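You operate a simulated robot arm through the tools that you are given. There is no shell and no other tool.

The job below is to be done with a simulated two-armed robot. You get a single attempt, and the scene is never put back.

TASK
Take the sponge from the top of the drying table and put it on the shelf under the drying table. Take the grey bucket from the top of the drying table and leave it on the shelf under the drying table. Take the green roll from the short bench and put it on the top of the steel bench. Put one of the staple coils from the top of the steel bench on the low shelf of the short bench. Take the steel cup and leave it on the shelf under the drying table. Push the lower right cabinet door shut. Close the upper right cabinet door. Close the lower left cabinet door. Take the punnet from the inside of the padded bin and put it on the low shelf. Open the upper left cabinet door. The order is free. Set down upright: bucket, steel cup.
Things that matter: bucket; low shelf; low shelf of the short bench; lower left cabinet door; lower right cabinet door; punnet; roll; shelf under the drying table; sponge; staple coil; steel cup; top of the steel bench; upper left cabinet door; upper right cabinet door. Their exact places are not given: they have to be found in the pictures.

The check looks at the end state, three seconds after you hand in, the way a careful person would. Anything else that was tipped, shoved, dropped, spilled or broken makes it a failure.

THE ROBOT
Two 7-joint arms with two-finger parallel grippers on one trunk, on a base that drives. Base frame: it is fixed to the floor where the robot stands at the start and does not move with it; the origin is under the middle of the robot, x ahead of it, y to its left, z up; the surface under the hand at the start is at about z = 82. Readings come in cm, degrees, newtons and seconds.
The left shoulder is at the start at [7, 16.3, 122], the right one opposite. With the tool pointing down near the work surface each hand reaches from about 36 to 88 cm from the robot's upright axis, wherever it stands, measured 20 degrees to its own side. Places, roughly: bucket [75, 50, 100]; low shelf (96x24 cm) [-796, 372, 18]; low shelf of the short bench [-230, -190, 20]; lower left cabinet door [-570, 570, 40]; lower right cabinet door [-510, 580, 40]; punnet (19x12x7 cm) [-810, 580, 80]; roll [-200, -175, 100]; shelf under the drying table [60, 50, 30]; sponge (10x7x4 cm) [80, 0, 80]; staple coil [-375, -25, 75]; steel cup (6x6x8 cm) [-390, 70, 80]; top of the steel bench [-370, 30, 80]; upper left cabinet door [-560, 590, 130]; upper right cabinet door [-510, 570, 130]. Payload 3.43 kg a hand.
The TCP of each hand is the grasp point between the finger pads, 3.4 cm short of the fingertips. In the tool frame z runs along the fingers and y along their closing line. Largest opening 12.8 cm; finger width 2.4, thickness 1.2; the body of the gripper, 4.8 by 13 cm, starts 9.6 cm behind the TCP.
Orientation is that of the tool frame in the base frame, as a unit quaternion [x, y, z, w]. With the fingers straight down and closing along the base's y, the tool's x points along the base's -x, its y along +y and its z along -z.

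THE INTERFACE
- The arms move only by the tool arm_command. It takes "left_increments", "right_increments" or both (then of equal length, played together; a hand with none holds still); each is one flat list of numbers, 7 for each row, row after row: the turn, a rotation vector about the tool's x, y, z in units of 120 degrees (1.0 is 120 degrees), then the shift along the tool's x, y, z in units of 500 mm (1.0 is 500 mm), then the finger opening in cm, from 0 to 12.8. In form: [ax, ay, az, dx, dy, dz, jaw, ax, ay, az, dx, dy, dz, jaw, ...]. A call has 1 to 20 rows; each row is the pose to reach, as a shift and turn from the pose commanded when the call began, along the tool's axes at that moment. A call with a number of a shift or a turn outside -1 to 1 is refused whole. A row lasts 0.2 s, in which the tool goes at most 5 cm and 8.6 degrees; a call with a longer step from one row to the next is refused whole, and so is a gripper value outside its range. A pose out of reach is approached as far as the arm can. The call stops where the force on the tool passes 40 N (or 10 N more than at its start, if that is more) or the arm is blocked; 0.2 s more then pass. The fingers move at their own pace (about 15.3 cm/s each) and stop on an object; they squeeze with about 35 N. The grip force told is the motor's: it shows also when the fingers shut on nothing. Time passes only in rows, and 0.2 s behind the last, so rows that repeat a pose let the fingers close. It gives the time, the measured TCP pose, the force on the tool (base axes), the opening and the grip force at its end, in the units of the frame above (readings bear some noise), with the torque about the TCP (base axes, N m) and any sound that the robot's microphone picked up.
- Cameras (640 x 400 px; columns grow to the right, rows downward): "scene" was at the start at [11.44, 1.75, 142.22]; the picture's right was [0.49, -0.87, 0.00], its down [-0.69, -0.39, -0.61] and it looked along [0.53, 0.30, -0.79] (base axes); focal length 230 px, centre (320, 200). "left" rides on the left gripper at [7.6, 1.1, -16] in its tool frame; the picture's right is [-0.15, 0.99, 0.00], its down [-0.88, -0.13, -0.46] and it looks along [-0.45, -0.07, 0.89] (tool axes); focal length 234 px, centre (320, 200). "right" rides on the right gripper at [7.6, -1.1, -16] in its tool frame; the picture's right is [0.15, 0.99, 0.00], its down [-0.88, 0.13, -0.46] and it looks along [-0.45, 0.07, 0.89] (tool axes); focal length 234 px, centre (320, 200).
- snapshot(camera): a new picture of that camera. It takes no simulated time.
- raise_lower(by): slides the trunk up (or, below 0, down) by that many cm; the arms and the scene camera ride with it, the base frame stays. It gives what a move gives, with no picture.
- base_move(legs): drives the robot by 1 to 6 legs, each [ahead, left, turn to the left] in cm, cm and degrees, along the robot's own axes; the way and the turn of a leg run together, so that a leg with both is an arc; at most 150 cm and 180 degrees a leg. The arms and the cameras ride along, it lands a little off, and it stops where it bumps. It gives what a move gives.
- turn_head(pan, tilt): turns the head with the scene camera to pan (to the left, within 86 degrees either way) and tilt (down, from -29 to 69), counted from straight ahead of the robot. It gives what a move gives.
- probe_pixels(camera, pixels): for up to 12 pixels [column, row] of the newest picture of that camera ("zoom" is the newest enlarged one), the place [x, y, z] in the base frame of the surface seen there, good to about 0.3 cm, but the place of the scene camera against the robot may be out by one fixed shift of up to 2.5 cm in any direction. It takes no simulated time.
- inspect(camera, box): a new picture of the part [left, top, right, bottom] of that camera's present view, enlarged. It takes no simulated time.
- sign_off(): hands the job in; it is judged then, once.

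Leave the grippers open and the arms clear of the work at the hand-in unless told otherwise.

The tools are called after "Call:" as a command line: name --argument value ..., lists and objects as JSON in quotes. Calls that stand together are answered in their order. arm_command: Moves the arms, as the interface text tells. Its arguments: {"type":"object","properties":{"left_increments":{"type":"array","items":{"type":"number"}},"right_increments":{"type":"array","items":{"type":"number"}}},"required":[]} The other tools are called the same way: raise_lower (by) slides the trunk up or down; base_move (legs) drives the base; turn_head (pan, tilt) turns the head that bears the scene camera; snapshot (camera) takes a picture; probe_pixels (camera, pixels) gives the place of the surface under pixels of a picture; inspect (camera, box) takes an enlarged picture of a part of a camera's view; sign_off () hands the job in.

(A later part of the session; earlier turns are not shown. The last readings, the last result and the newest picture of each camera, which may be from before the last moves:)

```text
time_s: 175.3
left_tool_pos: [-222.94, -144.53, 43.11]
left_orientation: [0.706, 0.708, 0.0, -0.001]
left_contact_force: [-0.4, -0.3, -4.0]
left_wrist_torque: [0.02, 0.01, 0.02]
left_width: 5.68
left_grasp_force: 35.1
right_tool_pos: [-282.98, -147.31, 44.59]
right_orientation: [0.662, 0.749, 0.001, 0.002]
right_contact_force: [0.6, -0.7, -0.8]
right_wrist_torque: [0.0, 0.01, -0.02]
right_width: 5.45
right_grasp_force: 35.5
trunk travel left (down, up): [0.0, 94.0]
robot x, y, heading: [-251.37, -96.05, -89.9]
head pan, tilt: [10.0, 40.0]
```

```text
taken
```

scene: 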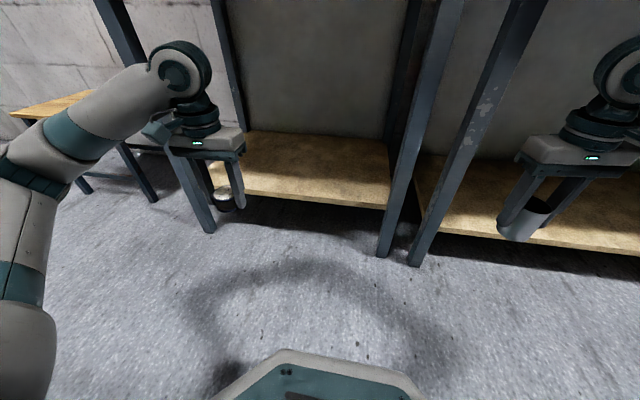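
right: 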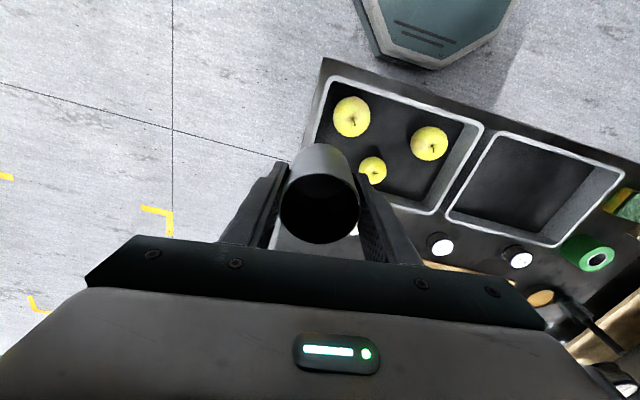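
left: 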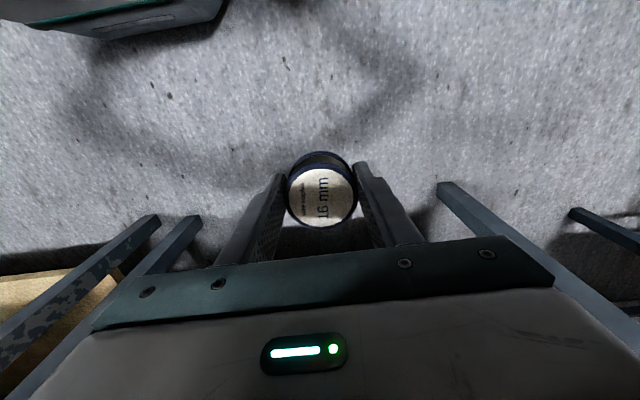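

I probe the wrist top, bench legs and the shelf.

Call:
probe_pixels --camera "scene" --pixels '[[180, 48], [165, 60], [140, 150], [395, 200], [300, 190], [250, 135], [370, 145], [260, 175], [340, 150], [50, 170]]'

```text
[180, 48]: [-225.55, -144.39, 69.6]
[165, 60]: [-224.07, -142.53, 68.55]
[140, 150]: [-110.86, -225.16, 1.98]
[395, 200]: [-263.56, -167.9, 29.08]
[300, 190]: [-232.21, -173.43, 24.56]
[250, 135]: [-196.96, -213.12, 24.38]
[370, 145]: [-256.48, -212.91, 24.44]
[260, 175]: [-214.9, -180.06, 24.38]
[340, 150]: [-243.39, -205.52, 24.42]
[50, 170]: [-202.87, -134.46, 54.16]
```

Wrist top is 27 cm above the TCP, well under the bench top (underside ~86). I draw the right hand back 8 cm, drive 12 cm ahead, then look.

Call:
arm_command --right_increments '[0, 0, 0, 0.08, 0, 0, 3, 0, 0, 0, 0.16, 0, 0, 3]'

Call:
base_move --legs '[[12, 0, 0]]'

Call:
snapshot --camera "scene"

```text
time_s: 175.9
left_tool_pos: [-223.09, -144.49, 42.91]
left_orientation: [0.706, 0.708, 0.001, -0.001]
left_contact_force: [0.1, 0.6, -3.0]
left_wrist_torque: [0.04, -0.01, 0.02]
left_width: 5.7
left_grasp_force: 35.1
right_tool_pos: [-283.86, -139.53, 44.68]
right_orientation: [0.662, 0.75, 0.0, -0.001]
right_contact_force: [-0.7, -0.8, -1.2]
right_wrist_torque: [0.01, 0.01, 0.01]
right_width: 5.43
right_grasp_force: 35.1
trunk travel left (down, up): [0.0, 94.0]
robot x, y, heading: [-251.74, -96.42, -90.3]
head pan, tilt: [10.0, 40.0]
```

```text
time_s: 177.1
left_tool_pos: [-222.96, -156.36, 43.04]
left_orientation: [0.707, 0.707, 0.002, -0.001]
left_contact_force: [-0.6, -0.3, -3.2]
left_wrist_torque: [0.0, -0.01, 0.01]
left_width: 5.69
left_grasp_force: 34.7
right_tool_pos: [-284.0, -151.27, 44.8]
right_orientation: [0.662, 0.75, 0.0, 0.001]
right_contact_force: [0.1, 0.1, -0.8]
right_wrist_torque: [0.04, 0.02, 0.01]
right_width: 5.46
right_grasp_force: 34.5
trunk travel left (down, up): [0.0, 94.0]
robot x, y, heading: [-251.52, -108.44, -89.8]
head pan, tilt: [10.0, 40.0]
```

```text
taken
```

scene: 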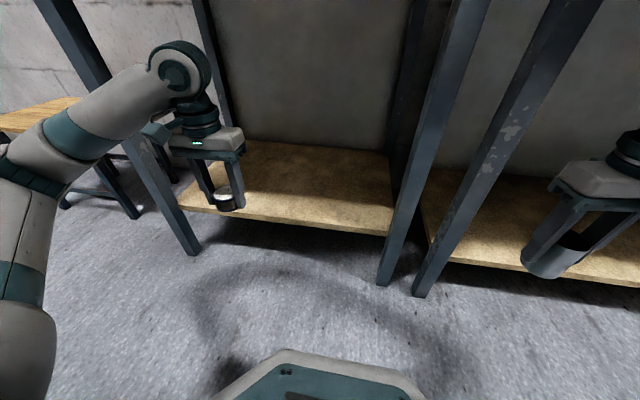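

The left forearm runs near the left bench leg, so I first shift the hand 13 cm toward the middle (−x) and 9 cm forward.

Call:
arm_command --left_increments '[0, 0, 0, -0.02, -0.08, 0, 1, 0, 0, 0, -0.06, -0.16, 0, 1, 0, 0, 0, -0.11, -0.23, 0, 1, 0, 0, 0, -0.172, -0.28, 0, 1]'

Call:
snapshot --camera "scene"

Call:
probe_pixels --camera "scene" --pixels '[[60, 150], [30, 190], [120, 110], [90, 90], [180, 45], [85, 60]]'

```text
time_s: 178.1
left_tool_pos: [-236.9, -164.97, 43.1]
left_orientation: [0.706, 0.708, 0.001, -0.001]
left_contact_force: [-0.3, 0.1, -2.6]
left_wrist_torque: [0.01, -0.01, 0.01]
left_width: 5.68
left_grasp_force: 35.0
right_tool_pos: [-283.87, -151.32, 44.67]
right_orientation: [0.662, 0.75, 0.001, 0.001]
right_contact_force: [0.0, -0.3, -0.4]
right_wrist_torque: [0.0, 0.02, 0.01]
right_width: 5.49
right_grasp_force: 35.1
trunk travel left (down, up): [0.0, 94.0]
robot x, y, heading: [-251.64, -108.12, -89.6]
head pan, tilt: [10.0, 40.0]
```

```text
taken
```

scene: 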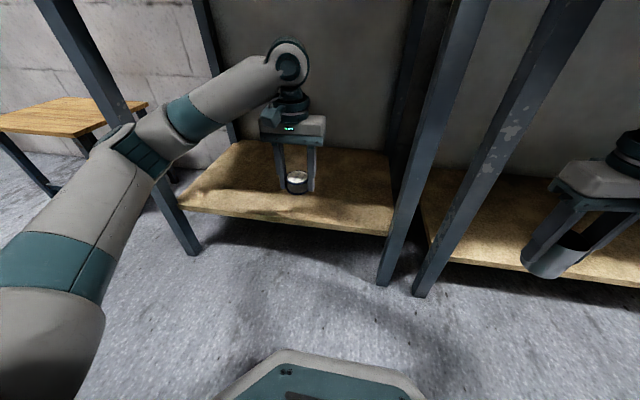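

```text
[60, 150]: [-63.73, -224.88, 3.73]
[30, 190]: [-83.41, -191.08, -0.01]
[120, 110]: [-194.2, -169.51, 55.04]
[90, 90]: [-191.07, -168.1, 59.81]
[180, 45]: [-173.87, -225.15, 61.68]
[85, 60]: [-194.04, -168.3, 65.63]
```

I probe the elbow (140,150), (120,135) against the leg at (−192, −168).

Call:
probe_pixels --camera "scene" --pixels '[[140, 150], [118, 140], [160, 135], [180, 120], [225, 100], [125, 160]]'

```text
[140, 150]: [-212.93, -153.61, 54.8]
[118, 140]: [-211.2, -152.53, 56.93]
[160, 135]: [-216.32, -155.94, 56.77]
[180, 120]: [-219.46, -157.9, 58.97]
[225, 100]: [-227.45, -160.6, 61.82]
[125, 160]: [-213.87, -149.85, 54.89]
```

The elbow has ~15 cm to the leg. I extend 22 cm forward over the shelf, then lower to 3 cm above it.

Call:
arm_command --left_increments '[0, 0, 0, -0.088, 0, 0, 1, 0, 0, 0, -0.176, 0, 0, 1, 0, 0, 0, -0.264, 0, 0, 1, 0, 0, 0, -0.352, 0, 0, 1, 0, 0, 0, -0.44, 0, 0.03, 1, 0, 0, 0, -0.44, 0, 0.12, 1, 0, 0, 0, -0.44, 0, 0.2, 1, 0, 0, 0, -0.44, 0, 0.24, 1]'

Call:
snapshot --camera "left"

Call:
snapshot --camera "scene"

```text
time_s: 179.9
left_tool_pos: [-236.74, -187.07, 30.85]
left_orientation: [0.706, 0.708, 0.001, 0.0]
left_contact_force: [-0.2, 0.1, -2.5]
left_wrist_torque: [-0.01, -0.02, -0.02]
left_width: 5.68
left_grasp_force: 35.2
right_tool_pos: [-283.99, -151.32, 44.66]
right_orientation: [0.662, 0.75, 0.0, 0.0]
right_contact_force: [0.0, 0.7, -0.4]
right_wrist_torque: [-0.03, 0.0, 0.0]
right_width: 5.43
right_grasp_force: 35.3
trunk travel left (down, up): [0.0, 94.0]
robot x, y, heading: [-251.99, -108.13, -90.1]
head pan, tilt: [10.0, 40.0]
```

```text
taken
```

left: 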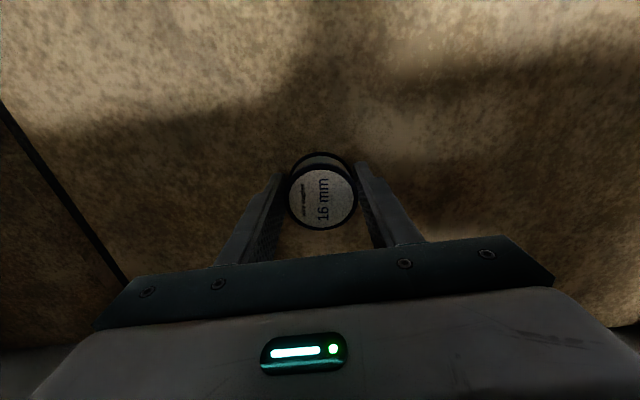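

```text
taken
```

scene: 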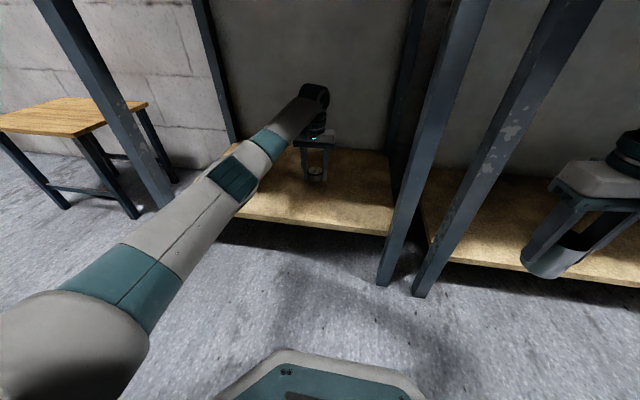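

Over the shelf. I lower 2.9 cm until touching.

Call:
arm_command --left_increments '[0, 0, 0, 0, 0, 0.04, 1, 0, 0, 0, 0, 0, 0.055, 1, 0, 0, 0, 0, 0, 0.06, 1, 0, 0, 0, 0, 0, 0.06, 1]'

```text
time_s: 180.9
left_tool_pos: [-236.92, -187.03, 27.93]
left_orientation: [0.707, 0.707, 0.001, 0.0]
left_contact_force: [0.6, -0.7, 0.3]
left_wrist_torque: [0.04, -0.03, 0.01]
left_width: 5.67
left_grasp_force: 34.9
right_tool_pos: [-283.94, -151.31, 44.68]
right_orientation: [0.662, 0.75, 0.0, 0.001]
right_contact_force: [1.3, 0.0, -0.1]
right_wrist_torque: [-0.01, -0.01, 0.0]
right_width: 5.46
right_grasp_force: 35.3
trunk travel left (down, up): [0.0, 94.0]
robot x, y, heading: [-251.61, -108.1, -89.6]
head pan, tilt: [10.0, 40.0]
```

The weight is off the hand: the coil rests. I open and rise 6 cm, then check.

Call:
arm_command --left_increments '[0, 0, 0, 0, 0, 0, 7, 0, 0, 0, 0, 0, 0, 8.5, 0, 0, 0, 0, 0, 0, 8.5, 0, 0, 0, 0, 0, -0.06, 8.5, 0, 0, 0, 0, 0, -0.15, 8.5, 0, 0, 0, 0, 0, -0.24, 8.5]'

Call:
snapshot --camera "left"

```text
time_s: 182.3
left_tool_pos: [-236.92, -187.13, 39.97]
left_orientation: [0.706, 0.708, 0.002, -0.001]
left_contact_force: [-0.4, -0.5, -1.0]
left_wrist_torque: [0.03, 0.01, 0.02]
left_width: 8.5
left_grasp_force: 0.1
right_tool_pos: [-283.91, -151.28, 44.78]
right_orientation: [0.662, 0.75, 0.0, 0.001]
right_contact_force: [-0.2, -0.7, -0.9]
right_wrist_torque: [-0.02, -0.01, 0.02]
right_width: 5.46
right_grasp_force: 35.3
trunk travel left (down, up): [0.0, 94.0]
robot x, y, heading: [-251.78, -108.08, -89.8]
head pan, tilt: [10.0, 40.0]
```

```text
taken
```

left: 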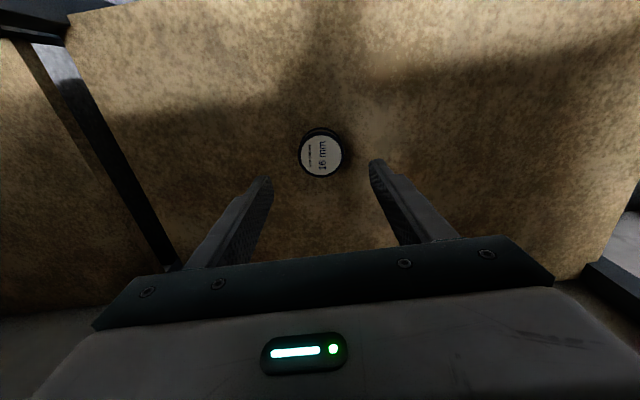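

The coil rests on the low shelf. I retract the left hand 29 cm, back off 10 cm, and raise the trunk again.

Call:
arm_command --left_increments '[0, 0, 0, 0.09, 0, 0, 8.5, 0, 0, 0, 0.18, 0, 0, 8.5, 0, 0, 0, 0.27, 0, 0, 8.5, 0, 0, 0, 0.36, 0, 0, 8.5, 0, 0, 0, 0.45, 0, 0, 8.5, 0, 0, 0, 0.54, 0.02, 0, 8.5, 0, 0, 0, 0.6, 0.06, 0, 8.5]'

Call:
base_move --legs '[[-6, 0, 0]]'

Call:
raise_lower --by 40

Call:
raise_lower --by 30

Call:
snapshot --camera "scene"

```text
time_s: 183.9
left_tool_pos: [-233.9, -156.85, 40.04]
left_orientation: [0.707, 0.707, 0.0, -0.001]
left_contact_force: [-0.1, 0.0, -0.3]
left_wrist_torque: [0.01, 0.0, 0.0]
left_width: 8.51
left_grasp_force: 0.1
right_tool_pos: [-283.91, -151.17, 44.75]
right_orientation: [0.662, 0.749, 0.001, 0.001]
right_contact_force: [0.0, -0.8, 0.3]
right_wrist_torque: [0.01, -0.04, -0.01]
right_width: 5.46
right_grasp_force: 35.3
trunk travel left (down, up): [0.0, 94.0]
robot x, y, heading: [-251.99, -108.03, -90.1]
head pan, tilt: [10.0, 40.0]
```

```text
time_s: 184.9
left_tool_pos: [-233.93, -150.96, 40.06]
left_orientation: [0.707, 0.708, 0.0, -0.001]
left_contact_force: [0.4, 0.0, -0.5]
left_wrist_torque: [0.01, 0.02, -0.01]
left_width: 8.47
left_grasp_force: 0.0
right_tool_pos: [-283.99, -145.37, 44.66]
right_orientation: [0.662, 0.75, 0.0, 0.001]
right_contact_force: [-0.6, 0.1, 0.1]
right_wrist_torque: [0.02, -0.03, 0.07]
right_width: 5.46
right_grasp_force: 35.1
trunk travel left (down, up): [0.0, 94.0]
robot x, y, heading: [-251.43, -102.31, -89.9]
head pan, tilt: [10.0, 40.0]
```

```text
time_s: 188.7
left_tool_pos: [-233.94, -150.98, 80.01]
left_orientation: [0.707, 0.708, 0.001, -0.001]
left_contact_force: [0.7, -0.1, -1.3]
left_wrist_torque: [-0.02, 0.05, -0.02]
left_width: 8.51
left_grasp_force: 0.0
right_tool_pos: [-283.91, -145.35, 84.68]
right_orientation: [0.662, 0.75, 0.0, 0.001]
right_contact_force: [-0.2, -0.4, -0.8]
right_wrist_torque: [0.01, 0.0, 0.01]
right_width: 5.46
right_grasp_force: 34.3
trunk travel left (down, up): [-40.0, 54.0]
robot x, y, heading: [-251.69, -101.85, -89.8]
head pan, tilt: [10.0, 40.0]
```

```text
time_s: 191.7
left_tool_pos: [-234.05, -150.89, 109.96]
left_orientation: [0.706, 0.708, 0.001, 0.0]
left_contact_force: [-0.7, 0.3, 0.9]
left_wrist_torque: [0.02, 0.02, -0.03]
left_width: 8.51
left_grasp_force: 0.1
right_tool_pos: [-283.8, -145.32, 114.79]
right_orientation: [0.662, 0.749, 0.0, 0.001]
right_contact_force: [0.8, -0.4, -0.7]
right_wrist_torque: [-0.03, -0.01, -0.01]
right_width: 5.49
right_grasp_force: 35.0
trunk travel left (down, up): [-70.0, 24.0]
robot x, y, heading: [-251.8, -102.32, -90.0]
head pan, tilt: [10.0, 40.0]
```

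```text
taken
```

scene: 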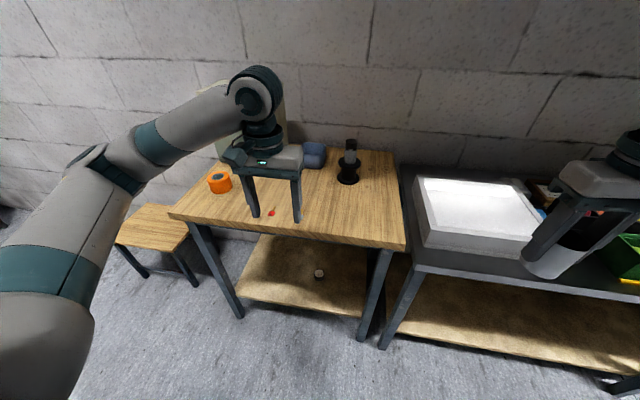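

The coil is seen on the low shelf at (320,275). Next, the cup to the drying table's shelf. I widen the left hand, then drive back: left 150 along the corridor, turn to face +x, left 150 (to y≈50), ahead 20.

Call:
arm_command --left_increments '[0, 0, 0, 0.02, 0.08, 0, 8.5, 0, 0, 0, 0.04, 0.16, 0, 8.5, 0, 0, 0, 0.06, 0.24, 0, 8.5, 0, 0, 0, 0.08, 0.32, 0, 8.5, 0, 0, 0, 0.08, 0.4, 0, 8.5]'

Call:
base_move --legs '[[0, 150, 0], [0, 0, 90], [0, 150, 0], [20, 0, 0]]'

Call:
turn_head --pan 15 --tilt 35

Call:
snapshot --camera "scene"

```text
time_s: 192.9
left_tool_pos: [-213.76, -146.87, 110.07]
left_orientation: [0.707, 0.707, 0.0, -0.001]
left_contact_force: [0.2, 0.4, 0.1]
left_wrist_torque: [-0.02, 0.0, -0.01]
left_width: 8.5
left_grasp_force: 0.1
right_tool_pos: [-283.82, -145.34, 114.79]
right_orientation: [0.662, 0.749, -0.001, 0.0]
right_contact_force: [0.4, 0.3, -0.5]
right_wrist_torque: [0.0, 0.01, 0.03]
right_width: 5.46
right_grasp_force: 34.4
trunk travel left (down, up): [-70.0, 24.0]
robot x, y, heading: [-252.1, -102.17, -90.1]
head pan, tilt: [10.0, 40.0]
```

```text
time_s: 212.3
left_tool_pos: [-37.31, 84.82, 110.11]
left_orientation: [0.0, 1.0, 0.0, -0.002]
left_contact_force: [-0.5, -0.8, -0.5]
left_wrist_torque: [0.01, -0.01, -0.02]
left_width: 8.51
left_grasp_force: 0.1
right_tool_pos: [-39.33, 14.84, 114.73]
right_orientation: [-0.061, 0.998, 0.001, 0.0]
right_contact_force: [0.7, -0.4, -0.4]
right_wrist_torque: [-0.01, 0.05, 0.02]
right_width: 5.44
right_grasp_force: 35.3
trunk travel left (down, up): [-70.0, 24.0]
robot x, y, heading: [-82.46, 47.23, 0.2]
head pan, tilt: [10.0, 40.0]
```

```text
time_s: 213.0
left_tool_pos: [-37.42, 84.84, 109.98]
left_orientation: [-0.001, 1.0, 0.001, -0.001]
left_contact_force: [0.4, -0.3, -1.3]
left_wrist_torque: [0.0, 0.0, 0.0]
left_width: 8.51
left_grasp_force: 0.1
right_tool_pos: [-39.13, 14.8, 114.65]
right_orientation: [-0.061, 0.998, 0.001, -0.001]
right_contact_force: [-0.5, 0.4, -0.6]
right_wrist_torque: [-0.02, 0.02, -0.03]
right_width: 5.43
right_grasp_force: 34.9
trunk travel left (down, up): [-70.0, 24.0]
robot x, y, heading: [-82.17, 47.33, 0.1]
head pan, tilt: [15.0, 35.0]
```

```text
taken
```

scene: 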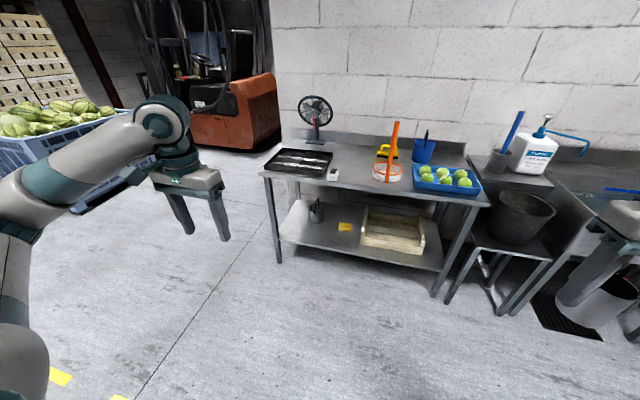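

I lower the trunk by 70 cm, then bring the right hand (cup) toward the middle-left of the robot's front, and shift the base 11 cm left.

Call:
raise_lower --by -40

Call:
raise_lower --by -30

Call:
arm_command --right_increments '[0, 0, 0, -0.0314, 0.0841, 0.012, 3, 0, 0, 0, -0.0627, 0.1682, 0.024, 3, 0, 0, 0, -0.0941, 0.2523, 0.036, 3, 0, 0, 0, -0.1255, 0.3364, 0.048, 3, 0, 0, 0, -0.1568, 0.4205, 0.06, 3, 0, 0, 0, -0.1882, 0.5045, 0.072, 3, 0, 0, 0, -0.2195, 0.5886, 0.084, 3, 0, 0, 0, -0.2509, 0.6727, 0.096, 3, 0, 0, 0, -0.2823, 0.7568, 0.108, 3, 0, 0, 0, -0.3136, 0.8409, 0.12, 3, 0, 0, 0, -0.345, 0.925, 0.13, 3]'

Call:
base_move --legs '[[0, 11, 0], [40, 0, 0]]'

Call:
snapshot --camera "scene"

Call:
snapshot --camera "right"

```text
time_s: 216.8
left_tool_pos: [-37.47, 84.76, 70.02]
left_orientation: [0.001, 1.0, 0.0, -0.001]
left_contact_force: [-0.5, 0.1, 0.1]
left_wrist_torque: [-0.02, 0.03, 0.03]
left_width: 8.5
left_grasp_force: 0.0
right_tool_pos: [-39.21, 14.83, 74.77]
right_orientation: [-0.062, 0.998, 0.001, 0.001]
right_contact_force: [0.2, -0.1, -1.0]
right_wrist_torque: [-0.01, -0.02, 0.01]
right_width: 5.44
right_grasp_force: 35.2
trunk travel left (down, up): [-30.0, 64.0]
robot x, y, heading: [-82.3, 47.17, 0.0]
head pan, tilt: [15.0, 35.0]
```

```text
time_s: 219.8
left_tool_pos: [-37.44, 84.87, 40.01]
left_orientation: [0.001, 1.0, 0.0, -0.001]
left_contact_force: [-0.2, 0.2, -0.2]
left_wrist_torque: [0.0, -0.01, 0.02]
left_width: 8.48
left_grasp_force: 0.1
right_tool_pos: [-39.18, 14.86, 44.72]
right_orientation: [-0.061, 0.998, 0.0, 0.001]
right_contact_force: [-0.7, 0.0, -1.0]
right_wrist_torque: [-0.03, -0.02, 0.04]
right_width: 5.45
right_grasp_force: 34.6
trunk travel left (down, up): [0.0, 94.0]
robot x, y, heading: [-82.05, 47.25, -0.0]
head pan, tilt: [15.0, 35.0]
```

```text
time_s: 222.2
left_tool_pos: [-37.42, 84.77, 39.98]
left_orientation: [0.001, 1.0, 0.0, -0.001]
left_contact_force: [0.7, -0.6, 0.4]
left_wrist_torque: [0.03, 0.02, 0.01]
left_width: 8.5
left_grasp_force: 0.1
right_tool_pos: [-27.78, 62.98, 38.42]
right_orientation: [-0.06, 0.998, 0.0, 0.001]
right_contact_force: [0.8, 0.2, -0.6]
right_wrist_torque: [0.03, 0.02, 0.01]
right_width: 5.44
right_grasp_force: 34.9
trunk travel left (down, up): [0.0, 94.0]
robot x, y, heading: [-82.21, 47.16, 0.0]
head pan, tilt: [15.0, 35.0]
```

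```text
time_s: 225.5
left_tool_pos: [2.66, 95.82, 39.99]
left_orientation: [0.0, 1.0, 0.0, -0.001]
left_contact_force: [1.1, 0.8, -0.6]
left_wrist_torque: [0.01, -0.01, -0.01]
left_width: 8.51
left_grasp_force: 0.0
right_tool_pos: [12.39, 74.0, 38.32]
right_orientation: [-0.06, 0.998, 0.0, 0.001]
right_contact_force: [-0.8, 0.3, -1.5]
right_wrist_torque: [-0.02, -0.02, -0.04]
right_width: 5.47
right_grasp_force: 35.1
trunk travel left (down, up): [0.0, 94.0]
robot x, y, heading: [-42.17, 57.94, -0.0]
head pan, tilt: [15.0, 35.0]
```

```text
taken
```

scene: 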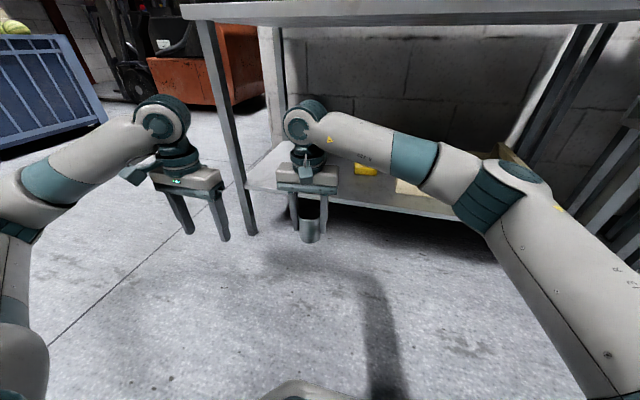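

```text
taken
```

right: 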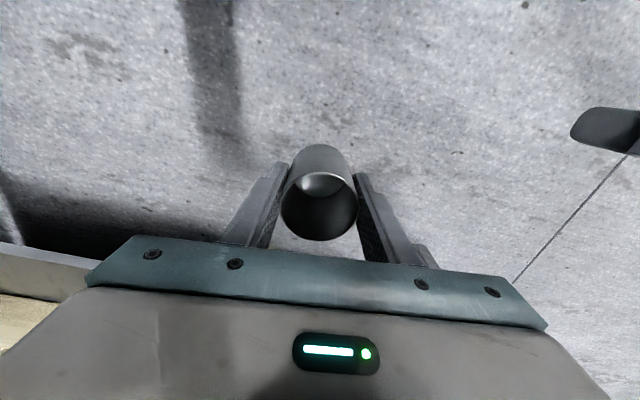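

To keep the left arm clear of the left leg, I drive only 25 cm further and then extend the right arm 12 cm.

Call:
base_move --legs '[[25, 0, 0]]'

Call:
snapshot --camera "scene"

Call:
snapshot --camera "right"

```text
time_s: 227.3
left_tool_pos: [27.57, 95.83, 40.04]
left_orientation: [0.0, 1.0, -0.001, -0.001]
left_contact_force: [0.3, 0.4, -0.5]
left_wrist_torque: [-0.03, 0.01, 0.0]
left_width: 8.52
left_grasp_force: 0.0
right_tool_pos: [37.41, 73.92, 38.42]
right_orientation: [-0.061, 0.998, -0.001, 0.001]
right_contact_force: [-0.3, 0.4, -0.9]
right_wrist_torque: [0.02, -0.01, -0.01]
right_width: 5.46
right_grasp_force: 34.9
trunk travel left (down, up): [0.0, 94.0]
robot x, y, heading: [-17.1, 57.98, -0.0]
head pan, tilt: [15.0, 35.0]
```

```text
taken
```

scene: 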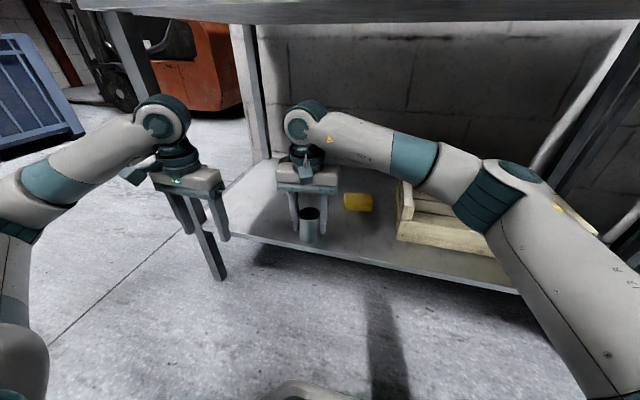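

```text
taken
```

right: 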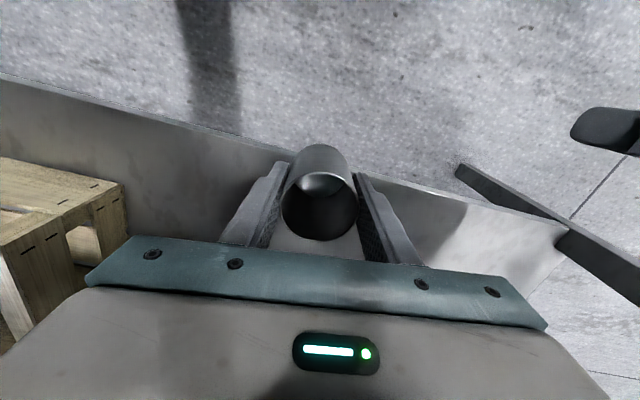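

I extend to x≈49.5 and lower to just above the shelf.

Call:
arm_command --right_increments '[0, 0, 0, -0.08, -0.01, 0, 3, 0, 0, 0, -0.16, -0.02, 0, 3, 0, 0, 0, -0.238, -0.029, 0, 3, 0, 0, 0, -0.238, -0.029, 0.06, 3, 0, 0, 0, -0.238, -0.029, 0.1, 3, 0, 0, 0, -0.238, -0.029, 0.106, 3]'

Call:
snapshot --camera "right"

Call:
inspect --camera "scene" --box '[240, 80, 440, 280]'

```text
time_s: 228.7
left_tool_pos: [27.63, 95.86, 40.32]
left_orientation: [0.0, 1.0, -0.001, -0.001]
left_contact_force: [-0.1, 0.6, -0.8]
left_wrist_torque: [0.0, 0.0, 0.0]
left_width: 8.49
left_grasp_force: 0.0
right_tool_pos: [49.39, 74.05, 33.63]
right_orientation: [-0.061, 0.998, 0.001, 0.002]
right_contact_force: [-1.9, -2.0, 21.3]
right_wrist_torque: [-0.21, 0.1, 0.02]
right_width: 5.47
right_grasp_force: 34.5
trunk travel left (down, up): [0.0, 94.0]
robot x, y, heading: [-17.08, 58.03, 0.1]
head pan, tilt: [15.0, 35.0]
```

```text
taken
```

right: 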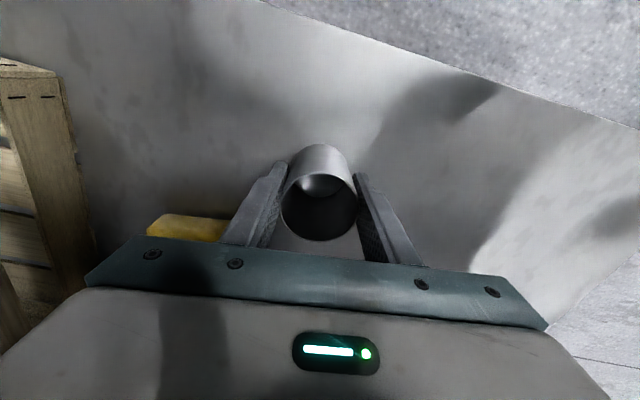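

```text
2.00 times, centred on (340, 180) of scene
```

zoom: 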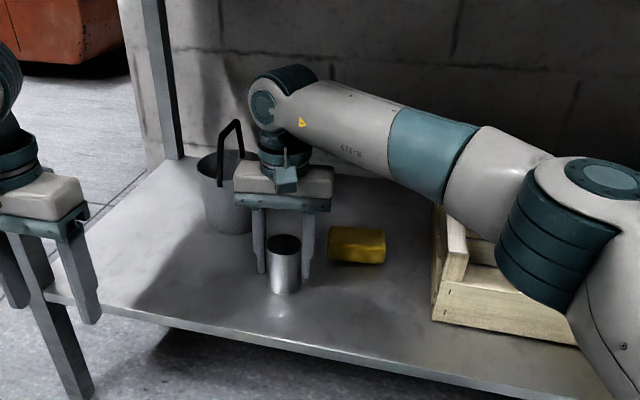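

The force shows the cup already pressing the shelf (21 N) at z 33.6. I raise 0.5 cm to relieve it and read again, and probe the elbow against the tray.

Call:
arm_command --right_increments '[0, 0, 0, 0, 0, -0.01, 3, 0, 0, 0, 0, 0, -0.01, 3]'

Call:
probe_pixels --camera "zoom" --pixels '[[550, 240], [600, 260], [540, 300], [450, 240], [440, 300], [590, 175], [280, 245], [283, 288]]'

```text
time_s: 229.3
left_tool_pos: [27.6, 95.9, 40.04]
left_orientation: [0.0, 1.0, 0.0, -0.002]
left_contact_force: [0.7, 0.3, -0.5]
left_wrist_torque: [0.04, 0.01, 0.03]
left_width: 8.53
left_grasp_force: 0.1
right_tool_pos: [49.39, 74.08, 33.55]
right_orientation: [-0.062, 0.998, -0.001, 0.0]
right_contact_force: [0.4, -0.7, 1.0]
right_wrist_torque: [-0.02, -0.05, -0.03]
right_width: 5.48
right_grasp_force: 35.1
trunk travel left (down, up): [0.0, 94.0]
robot x, y, heading: [-17.32, 58.31, 0.1]
head pan, tilt: [15.0, 35.0]
```

```text
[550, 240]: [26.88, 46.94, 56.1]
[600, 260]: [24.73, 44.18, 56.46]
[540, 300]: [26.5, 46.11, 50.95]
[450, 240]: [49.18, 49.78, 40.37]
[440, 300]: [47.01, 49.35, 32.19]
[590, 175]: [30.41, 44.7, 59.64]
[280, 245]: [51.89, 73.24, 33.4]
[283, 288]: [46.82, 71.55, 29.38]
```

The force is now 1 N with the cup lightly standing. I open the fingers, then rise clear.

Call:
arm_command --right_increments '[0, 0, 0, 0, 0, 0, 6.5, 0, 0, 0, 0, 0, 0, 8, 0, 0, 0, 0, 0, 0, 9, 0, 0, 0, 0, 0, 0, 9]'

Call:
snapshot --camera "right"

```text
time_s: 230.3
left_tool_pos: [27.63, 95.84, 40.08]
left_orientation: [0.0, 1.0, -0.001, -0.001]
left_contact_force: [-0.1, -0.7, -0.7]
left_wrist_torque: [-0.01, -0.01, -0.02]
left_width: 8.52
left_grasp_force: 0.0
right_tool_pos: [49.3, 74.03, 33.67]
right_orientation: [-0.061, 0.998, 0.0, 0.002]
right_contact_force: [0.1, -0.2, 0.0]
right_wrist_torque: [-0.03, 0.02, -0.03]
right_width: 9.01
right_grasp_force: 0.0
trunk travel left (down, up): [0.0, 94.0]
robot x, y, heading: [-17.14, 58.09, -0.2]
head pan, tilt: [15.0, 35.0]
```

```text
taken
```

right: 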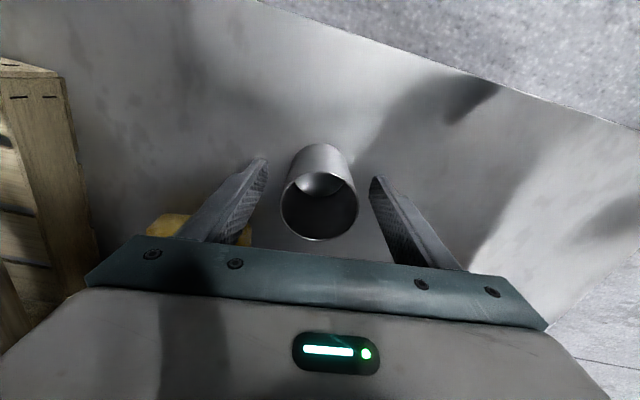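

The cup stands upright and free. I rise 10 cm and back the base out.

Call:
arm_command --right_increments '[0, 0, 0, 0, 0, -0.06, 9, 0, 0, 0, 0, 0, -0.14, 9, 0, 0, 0, 0, 0, -0.2, 9]'

Call:
base_move --legs '[[-70, 0, 0]]'

Call:
raise_lower --by 40

Call:
raise_lower --by 30

Call:
snapshot --camera "scene"

Call:
inspect --camera "scene" --box '[240, 150, 480, 300]'

```text
time_s: 231.1
left_tool_pos: [27.62, 95.94, 39.99]
left_orientation: [0.0, 1.0, 0.0, -0.001]
left_contact_force: [-0.9, -0.5, -0.1]
left_wrist_torque: [0.0, 0.0, -0.01]
left_width: 8.49
left_grasp_force: 0.1
right_tool_pos: [49.25, 74.1, 43.59]
right_orientation: [-0.06, 0.998, 0.001, 0.001]
right_contact_force: [0.1, 0.2, -0.5]
right_wrist_torque: [0.0, 0.03, 0.02]
right_width: 9.02
right_grasp_force: 0.0
trunk travel left (down, up): [0.0, 94.0]
robot x, y, heading: [-17.2, 58.11, 0.1]
head pan, tilt: [15.0, 35.0]
```

```text
time_s: 235.0
left_tool_pos: [-43.19, 95.93, 40.05]
left_orientation: [-0.003, 1.0, 0.0, -0.001]
left_contact_force: [0.4, 0.4, 0.9]
left_wrist_torque: [-0.04, 0.0, 0.02]
left_width: 8.53
left_grasp_force: 0.0
right_tool_pos: [-21.29, 74.14, 43.54]
right_orientation: [-0.064, 0.998, 0.0, 0.001]
right_contact_force: [-0.5, 0.3, 0.6]
right_wrist_torque: [0.03, -0.01, -0.03]
right_width: 9.0
right_grasp_force: 0.0
trunk travel left (down, up): [0.0, 94.0]
robot x, y, heading: [-87.8, 57.92, 0.3]
head pan, tilt: [15.0, 35.0]
```

```text
time_s: 238.8
left_tool_pos: [-43.11, 95.88, 80.08]
left_orientation: [-0.003, 1.0, 0.0, 0.0]
left_contact_force: [0.3, 0.2, 0.0]
left_wrist_torque: [0.05, -0.02, -0.03]
left_width: 8.47
left_grasp_force: 0.1
right_tool_pos: [-21.34, 74.29, 83.53]
right_orientation: [-0.064, 0.998, 0.0, 0.001]
right_contact_force: [-0.3, 0.0, -0.9]
right_wrist_torque: [0.05, -0.03, -0.01]
right_width: 9.0
right_grasp_force: 0.0
trunk travel left (down, up): [-40.0, 54.0]
robot x, y, heading: [-87.49, 57.57, 0.0]
head pan, tilt: [15.0, 35.0]
```

```text
time_s: 241.8
left_tool_pos: [-42.97, 96.01, 110.07]
left_orientation: [-0.003, 1.0, 0.001, -0.001]
left_contact_force: [0.1, 0.1, -0.4]
left_wrist_torque: [0.01, 0.02, -0.01]
left_width: 8.49
left_grasp_force: 0.1
right_tool_pos: [-21.34, 74.18, 113.56]
right_orientation: [-0.064, 0.998, 0.0, 0.001]
right_contact_force: [0.0, 0.8, 0.0]
right_wrist_torque: [0.01, -0.01, -0.01]
right_width: 8.99
right_grasp_force: 0.2
trunk travel left (down, up): [-70.0, 24.0]
robot x, y, heading: [-87.74, 58.01, 0.0]
head pan, tilt: [15.0, 35.0]
```

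```text
taken
```

scene: 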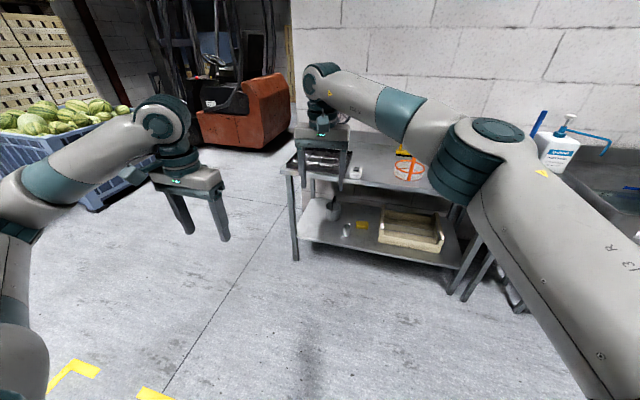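

```text
2.67 times, centred on (360, 225) of scene
```

zoom: 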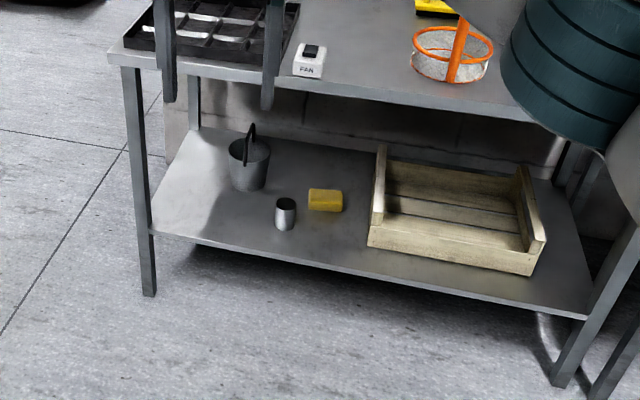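

Bucket, cup and sponge are all standing properly on the shelf. Now I fold the right hand, turn the base left by ~130° and look toward the cabinet.

Call:
arm_command --right_increments '[0, 0, 0, 0.0497, -0.0765, 0, 9, 0, 0, 0, 0.0994, -0.153, 0, 9, 0, 0, 0, 0.1491, -0.2295, 0, 9, 0, 0, 0, 0.1988, -0.306, 0, 9, 0, 0, 0, 0.2485, -0.3825, 0, 9, 0, 0, 0, 0.2982, -0.459, 0, 9, 0, 0, 0, 0.3479, -0.5355, 0, 9, 0, 0, 0, 0.3976, -0.612, 0, 9, 0, 0, 0, 0.4473, -0.6885, 0, 9, 0, 0, 0, 0.497, -0.765, 0, 9]'

Call:
base_move --legs '[[-20, 0, 0], [0, 0, 130]]'

Call:
turn_head --pan 0 --tilt 15

Call:
snapshot --camera "scene"

```text
time_s: 244.0
left_tool_pos: [-43.16, 95.82, 110.12]
left_orientation: [-0.004, 1.0, 0.002, 0.001]
left_contact_force: [-0.3, 0.2, -0.4]
left_wrist_torque: [0.04, 0.0, 0.0]
left_width: 8.51
left_grasp_force: 0.1
right_tool_pos: [-41.19, 32.89, 113.42]
right_orientation: [-0.064, 0.998, 0.001, 0.001]
right_contact_force: [-0.9, -1.3, 0.3]
right_wrist_torque: [-0.03, -0.03, 0.02]
right_width: 8.98
right_grasp_force: 0.0
trunk travel left (down, up): [-70.0, 24.0]
robot x, y, heading: [-88.09, 57.93, 0.2]
head pan, tilt: [15.0, 35.0]
```

```text
time_s: 251.0
left_tool_pos: [-165.2, 67.93, 110.05]
left_orientation: [0.906, -0.423, 0.001, 0.0]
left_contact_force: [0.7, 0.7, 0.2]
left_wrist_torque: [0.0, 0.0, -0.03]
left_width: 8.48
left_grasp_force: 0.1
right_tool_pos: [-118.21, 109.62, 113.47]
right_orientation: [0.93, -0.367, -0.001, 0.0]
right_contact_force: [0.0, 0.0, -0.1]
right_wrist_torque: [0.01, -0.02, 0.0]
right_width: 9.0
right_grasp_force: 0.1
trunk travel left (down, up): [-70.0, 24.0]
robot x, y, heading: [-107.46, 57.73, 130.1]
head pan, tilt: [15.0, 35.0]
```

```text
time_s: 251.8
left_tool_pos: [-165.11, 67.98, 110.03]
left_orientation: [0.906, -0.424, 0.0, 0.001]
left_contact_force: [-1.1, -0.5, 0.1]
left_wrist_torque: [0.0, -0.03, 0.01]
left_width: 8.46
left_grasp_force: 0.1
right_tool_pos: [-118.12, 109.57, 113.53]
right_orientation: [0.93, -0.367, -0.001, 0.001]
right_contact_force: [0.4, -0.2, -0.4]
right_wrist_torque: [0.0, -0.03, 0.0]
right_width: 9.01
right_grasp_force: 0.0
trunk travel left (down, up): [-70.0, 24.0]
robot x, y, heading: [-107.45, 57.82, 129.9]
head pan, tilt: [0.0, 15.0]
```

```text
taken
```

scene: 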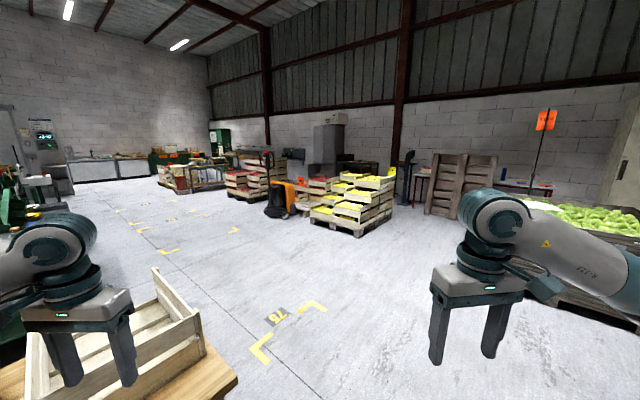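

I probe the pallets, the stacker, the grey cabinet (325,150) and far benches to plan a path.

Call:
probe_pixels --camera "scene" --pixels '[[320, 225], [355, 235], [275, 210], [230, 195], [325, 150], [345, 170], [400, 170], [450, 190], [375, 160], [200, 185], [165, 180], [225, 140]]'

Call:
inspect --camera "scene" --box '[140, 100, 440, 260]'

```text
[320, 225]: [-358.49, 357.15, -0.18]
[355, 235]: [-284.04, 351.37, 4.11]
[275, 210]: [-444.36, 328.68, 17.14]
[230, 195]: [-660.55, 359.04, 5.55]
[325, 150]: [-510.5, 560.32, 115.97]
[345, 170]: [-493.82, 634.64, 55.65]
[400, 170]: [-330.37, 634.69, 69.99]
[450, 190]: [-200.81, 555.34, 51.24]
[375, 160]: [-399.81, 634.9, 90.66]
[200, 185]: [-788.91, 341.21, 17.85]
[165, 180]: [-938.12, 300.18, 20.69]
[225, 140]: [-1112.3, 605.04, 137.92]
```

```text
2.13 times, centred on (290, 180) of scene
```

zoom: 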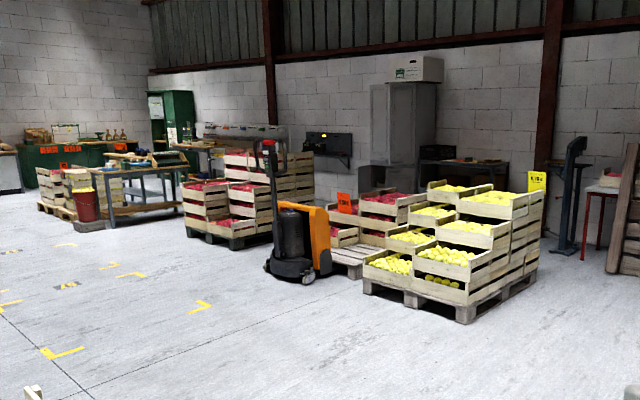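

The grey cabinet stands at about (−510, 560) behind the pallets. The left elbow is close to the packing table, so I move 45 cm to the right first, then forward 150 cm, and look again.

Call:
base_move --legs '[[0, -45, 0], [130, 0, 0]]'

Call:
turn_head --pan 0 --tilt 12

Call:
snapshot --camera "scene"

Call:
turn_head --pan -50 --tilt 12

Call:
snapshot --camera "scene"

```text
time_s: 260.6
left_tool_pos: [-213.06, 196.14, 109.94]
left_orientation: [0.904, -0.428, 0.0, 0.001]
left_contact_force: [0.1, -0.2, -0.1]
left_wrist_torque: [-0.03, 0.02, 0.02]
left_width: 8.48
left_grasp_force: 0.0
right_tool_pos: [-165.58, 237.19, 113.44]
right_orientation: [0.929, -0.371, -0.001, 0.001]
right_contact_force: [0.1, 0.1, -0.1]
right_wrist_torque: [0.01, 0.01, 0.02]
right_width: 9.0
right_grasp_force: 0.1
trunk travel left (down, up): [-70.0, 24.0]
robot x, y, heading: [-155.58, 185.57, 129.6]
head pan, tilt: [0.0, 15.0]
```

```text
time_s: 261.2
left_tool_pos: [-213.02, 196.19, 110.05]
left_orientation: [0.904, -0.427, 0.001, 0.0]
left_contact_force: [-0.8, 0.8, 0.6]
left_wrist_torque: [-0.01, 0.0, -0.02]
left_width: 8.5
left_grasp_force: 0.0
right_tool_pos: [-165.63, 237.29, 113.5]
right_orientation: [0.928, -0.371, -0.001, 0.001]
right_contact_force: [0.7, -0.5, 0.6]
right_wrist_torque: [0.02, -0.06, 0.02]
right_width: 8.99
right_grasp_force: 0.0
trunk travel left (down, up): [-70.0, 24.0]
robot x, y, heading: [-155.64, 185.37, 129.4]
head pan, tilt: [0.0, 12.0]
```

```text
taken
```

scene: 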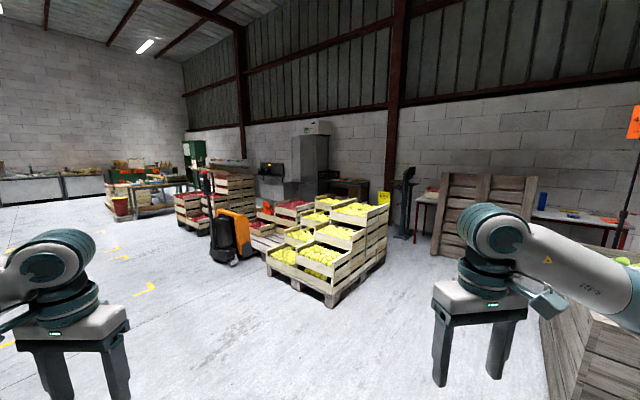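

```text
time_s: 262.4
left_tool_pos: [-213.03, 196.1, 110.1]
left_orientation: [0.904, -0.428, 0.001, 0.0]
left_contact_force: [-0.4, 1.1, 0.5]
left_wrist_torque: [0.01, -0.01, -0.01]
left_width: 8.49
left_grasp_force: 0.1
right_tool_pos: [-165.65, 237.18, 113.55]
right_orientation: [0.928, -0.371, -0.002, 0.001]
right_contact_force: [-0.1, 0.0, 0.2]
right_wrist_torque: [-0.01, 0.02, 0.0]
right_width: 9.0
right_grasp_force: 0.0
trunk travel left (down, up): [-70.0, 24.0]
robot x, y, heading: [-155.29, 185.24, 129.6]
head pan, tilt: [-50.0, 12.0]
```

```text
taken
```

scene: 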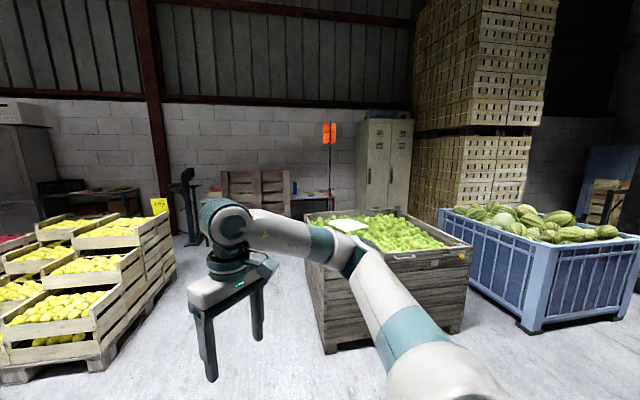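

I probe the gap between the yellow pallet (right edge ~ (170,270)) and the apple bin (left edge ~ (315,330)), plus things near the wall.

Call:
probe_pixels --camera "scene" --pixels '[[97, 360], [170, 275], [330, 345], [310, 260], [190, 225], [230, 190], [60, 195], [20, 180], [160, 235], [120, 195], [30, 225], [280, 220]]'

```text
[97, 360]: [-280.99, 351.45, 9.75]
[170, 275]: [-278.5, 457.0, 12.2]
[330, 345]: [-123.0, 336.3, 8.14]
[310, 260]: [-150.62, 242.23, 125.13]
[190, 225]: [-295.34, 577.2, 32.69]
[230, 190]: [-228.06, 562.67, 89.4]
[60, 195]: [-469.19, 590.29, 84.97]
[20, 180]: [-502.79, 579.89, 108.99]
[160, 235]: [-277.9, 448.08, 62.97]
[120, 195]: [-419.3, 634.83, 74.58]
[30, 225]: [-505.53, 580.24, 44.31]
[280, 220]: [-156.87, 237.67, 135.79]
```

Between the yellow pallet (x ≤ −278) and the apple bin (x ≥ −123) there is a 155 cm gap. I turn to face +y, align to x≈−203, and drive to y≈420 to look along the aisle behind the pallets.

Call:
base_move --legs '[[0, 0, -39.6], [0, 47, 0], [120, 0, 0], [115, 0, 0]]'

Call:
turn_head --pan 75 --tilt 20

Call:
snapshot --camera "scene"

```text
time_s: 278.0
left_tool_pos: [-238.18, 462.75, 110.12]
left_orientation: [-0.706, 0.708, 0.0, -0.001]
left_contact_force: [0.5, -0.1, -0.6]
left_wrist_torque: [0.01, 0.01, 0.02]
left_width: 8.5
left_grasp_force: 0.2
right_tool_pos: [-175.13, 464.13, 113.39]
right_orientation: [0.747, -0.665, -0.001, 0.0]
right_contact_force: [-0.1, 0.7, 0.2]
right_wrist_torque: [0.01, -0.01, -0.01]
right_width: 8.98
right_grasp_force: 0.1
trunk travel left (down, up): [-70.0, 24.0]
robot x, y, heading: [-200.72, 417.72, 89.8]
head pan, tilt: [-50.0, 12.0]
```

```text
time_s: 280.1
left_tool_pos: [-238.04, 462.84, 109.99]
left_orientation: [-0.705, 0.709, -0.001, 0.0]
left_contact_force: [0.4, -0.2, -0.2]
left_wrist_torque: [-0.01, 0.01, -0.01]
left_width: 8.49
left_grasp_force: 0.1
right_tool_pos: [-175.35, 464.09, 113.42]
right_orientation: [0.747, -0.665, -0.001, 0.001]
right_contact_force: [0.4, 0.6, -0.3]
right_wrist_torque: [0.03, -0.04, 0.03]
right_width: 9.03
right_grasp_force: 0.0
trunk travel left (down, up): [-70.0, 24.0]
robot x, y, heading: [-200.68, 417.71, 89.4]
head pan, tilt: [75.0, 20.0]
```

```text
taken
```

scene: 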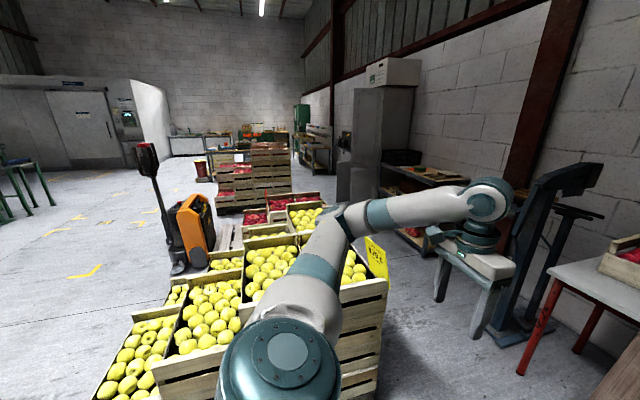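

I probe the aisle's borders: scale (540,300), table corner (555,275), crate corner (385,290), red crates (320,205), cabinet (362,165), shelf bench (430,185).

Call:
probe_pixels --camera "scene" --pixels '[[500, 330], [553, 270], [520, 370], [385, 285], [375, 380], [320, 200], [362, 165], [385, 130], [440, 180], [415, 240], [350, 190], [295, 180]]'

Call:
inspect --camera "scene" --box '[280, 60, 480, 260]'

```text
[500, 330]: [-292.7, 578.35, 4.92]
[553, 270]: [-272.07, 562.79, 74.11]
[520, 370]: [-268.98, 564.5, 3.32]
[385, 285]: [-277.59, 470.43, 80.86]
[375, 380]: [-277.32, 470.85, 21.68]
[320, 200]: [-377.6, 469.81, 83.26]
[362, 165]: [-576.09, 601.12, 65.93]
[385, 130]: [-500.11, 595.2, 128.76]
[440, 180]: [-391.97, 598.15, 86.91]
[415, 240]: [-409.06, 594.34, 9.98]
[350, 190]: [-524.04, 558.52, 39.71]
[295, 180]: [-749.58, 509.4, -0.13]
```

```text
2.00 times, centred on (380, 160) of scene
```

zoom: 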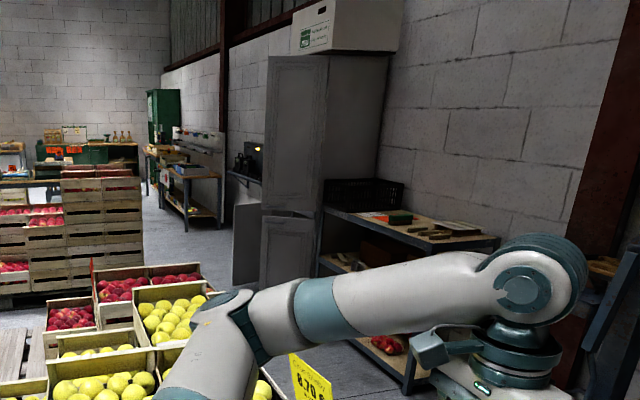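

The aisle is bordered by crates at y≈472 and by the scale at y≈564. I look closer at the far part, around the red stack, to see how much space lies in front of the cabinet.

Call:
inspect --camera "scene" --box '[200, 100, 400, 260]'

Call:
probe_pixels --camera "scene" --pixels '[[291, 165], [252, 150], [288, 200], [265, 215], [290, 195], [312, 195], [335, 145], [345, 150], [350, 100], [320, 160], [300, 160], [228, 195]]'

```text
2.50 times, centred on (300, 180) of scene
```

zoom: 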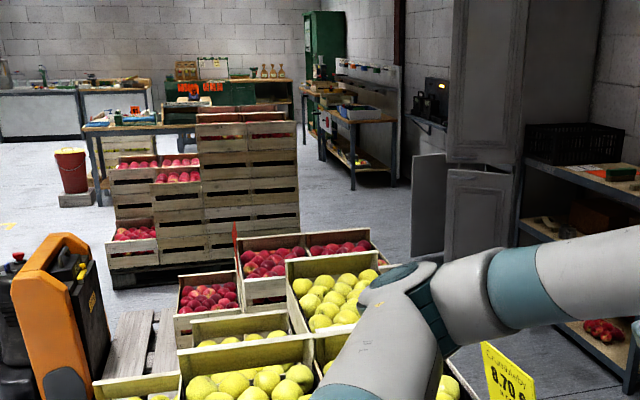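

```text
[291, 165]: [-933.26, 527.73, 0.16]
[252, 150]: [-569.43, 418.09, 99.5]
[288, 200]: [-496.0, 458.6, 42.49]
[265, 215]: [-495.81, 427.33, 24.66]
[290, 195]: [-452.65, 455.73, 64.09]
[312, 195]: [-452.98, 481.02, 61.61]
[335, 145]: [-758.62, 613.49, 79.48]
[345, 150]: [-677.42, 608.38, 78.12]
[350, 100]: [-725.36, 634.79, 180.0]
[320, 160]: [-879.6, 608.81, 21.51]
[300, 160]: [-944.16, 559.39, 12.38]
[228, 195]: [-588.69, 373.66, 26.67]
```

Free space before the cabinet is about y 483–580. I check the scale's column and head so that I can slide past it facing +y.

Call:
probe_pixels --camera "scene" --pixels '[[560, 180], [530, 220], [520, 260], [595, 170], [565, 215], [600, 215], [510, 300], [640, 240], [600, 265]]'

Call:
probe_pixels --camera "scene" --pixels '[[290, 310], [450, 215], [480, 205], [330, 225], [350, 215]]'

```text
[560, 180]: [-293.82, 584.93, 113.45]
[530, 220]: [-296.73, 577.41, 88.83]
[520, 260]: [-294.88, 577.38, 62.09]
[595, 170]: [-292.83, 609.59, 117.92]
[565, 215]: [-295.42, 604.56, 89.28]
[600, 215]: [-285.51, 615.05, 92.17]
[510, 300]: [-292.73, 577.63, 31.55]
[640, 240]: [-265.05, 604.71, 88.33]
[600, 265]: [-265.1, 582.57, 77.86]
```

```text
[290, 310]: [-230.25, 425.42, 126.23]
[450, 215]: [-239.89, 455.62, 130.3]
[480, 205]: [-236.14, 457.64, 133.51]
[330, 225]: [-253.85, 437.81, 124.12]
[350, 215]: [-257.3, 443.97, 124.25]
```

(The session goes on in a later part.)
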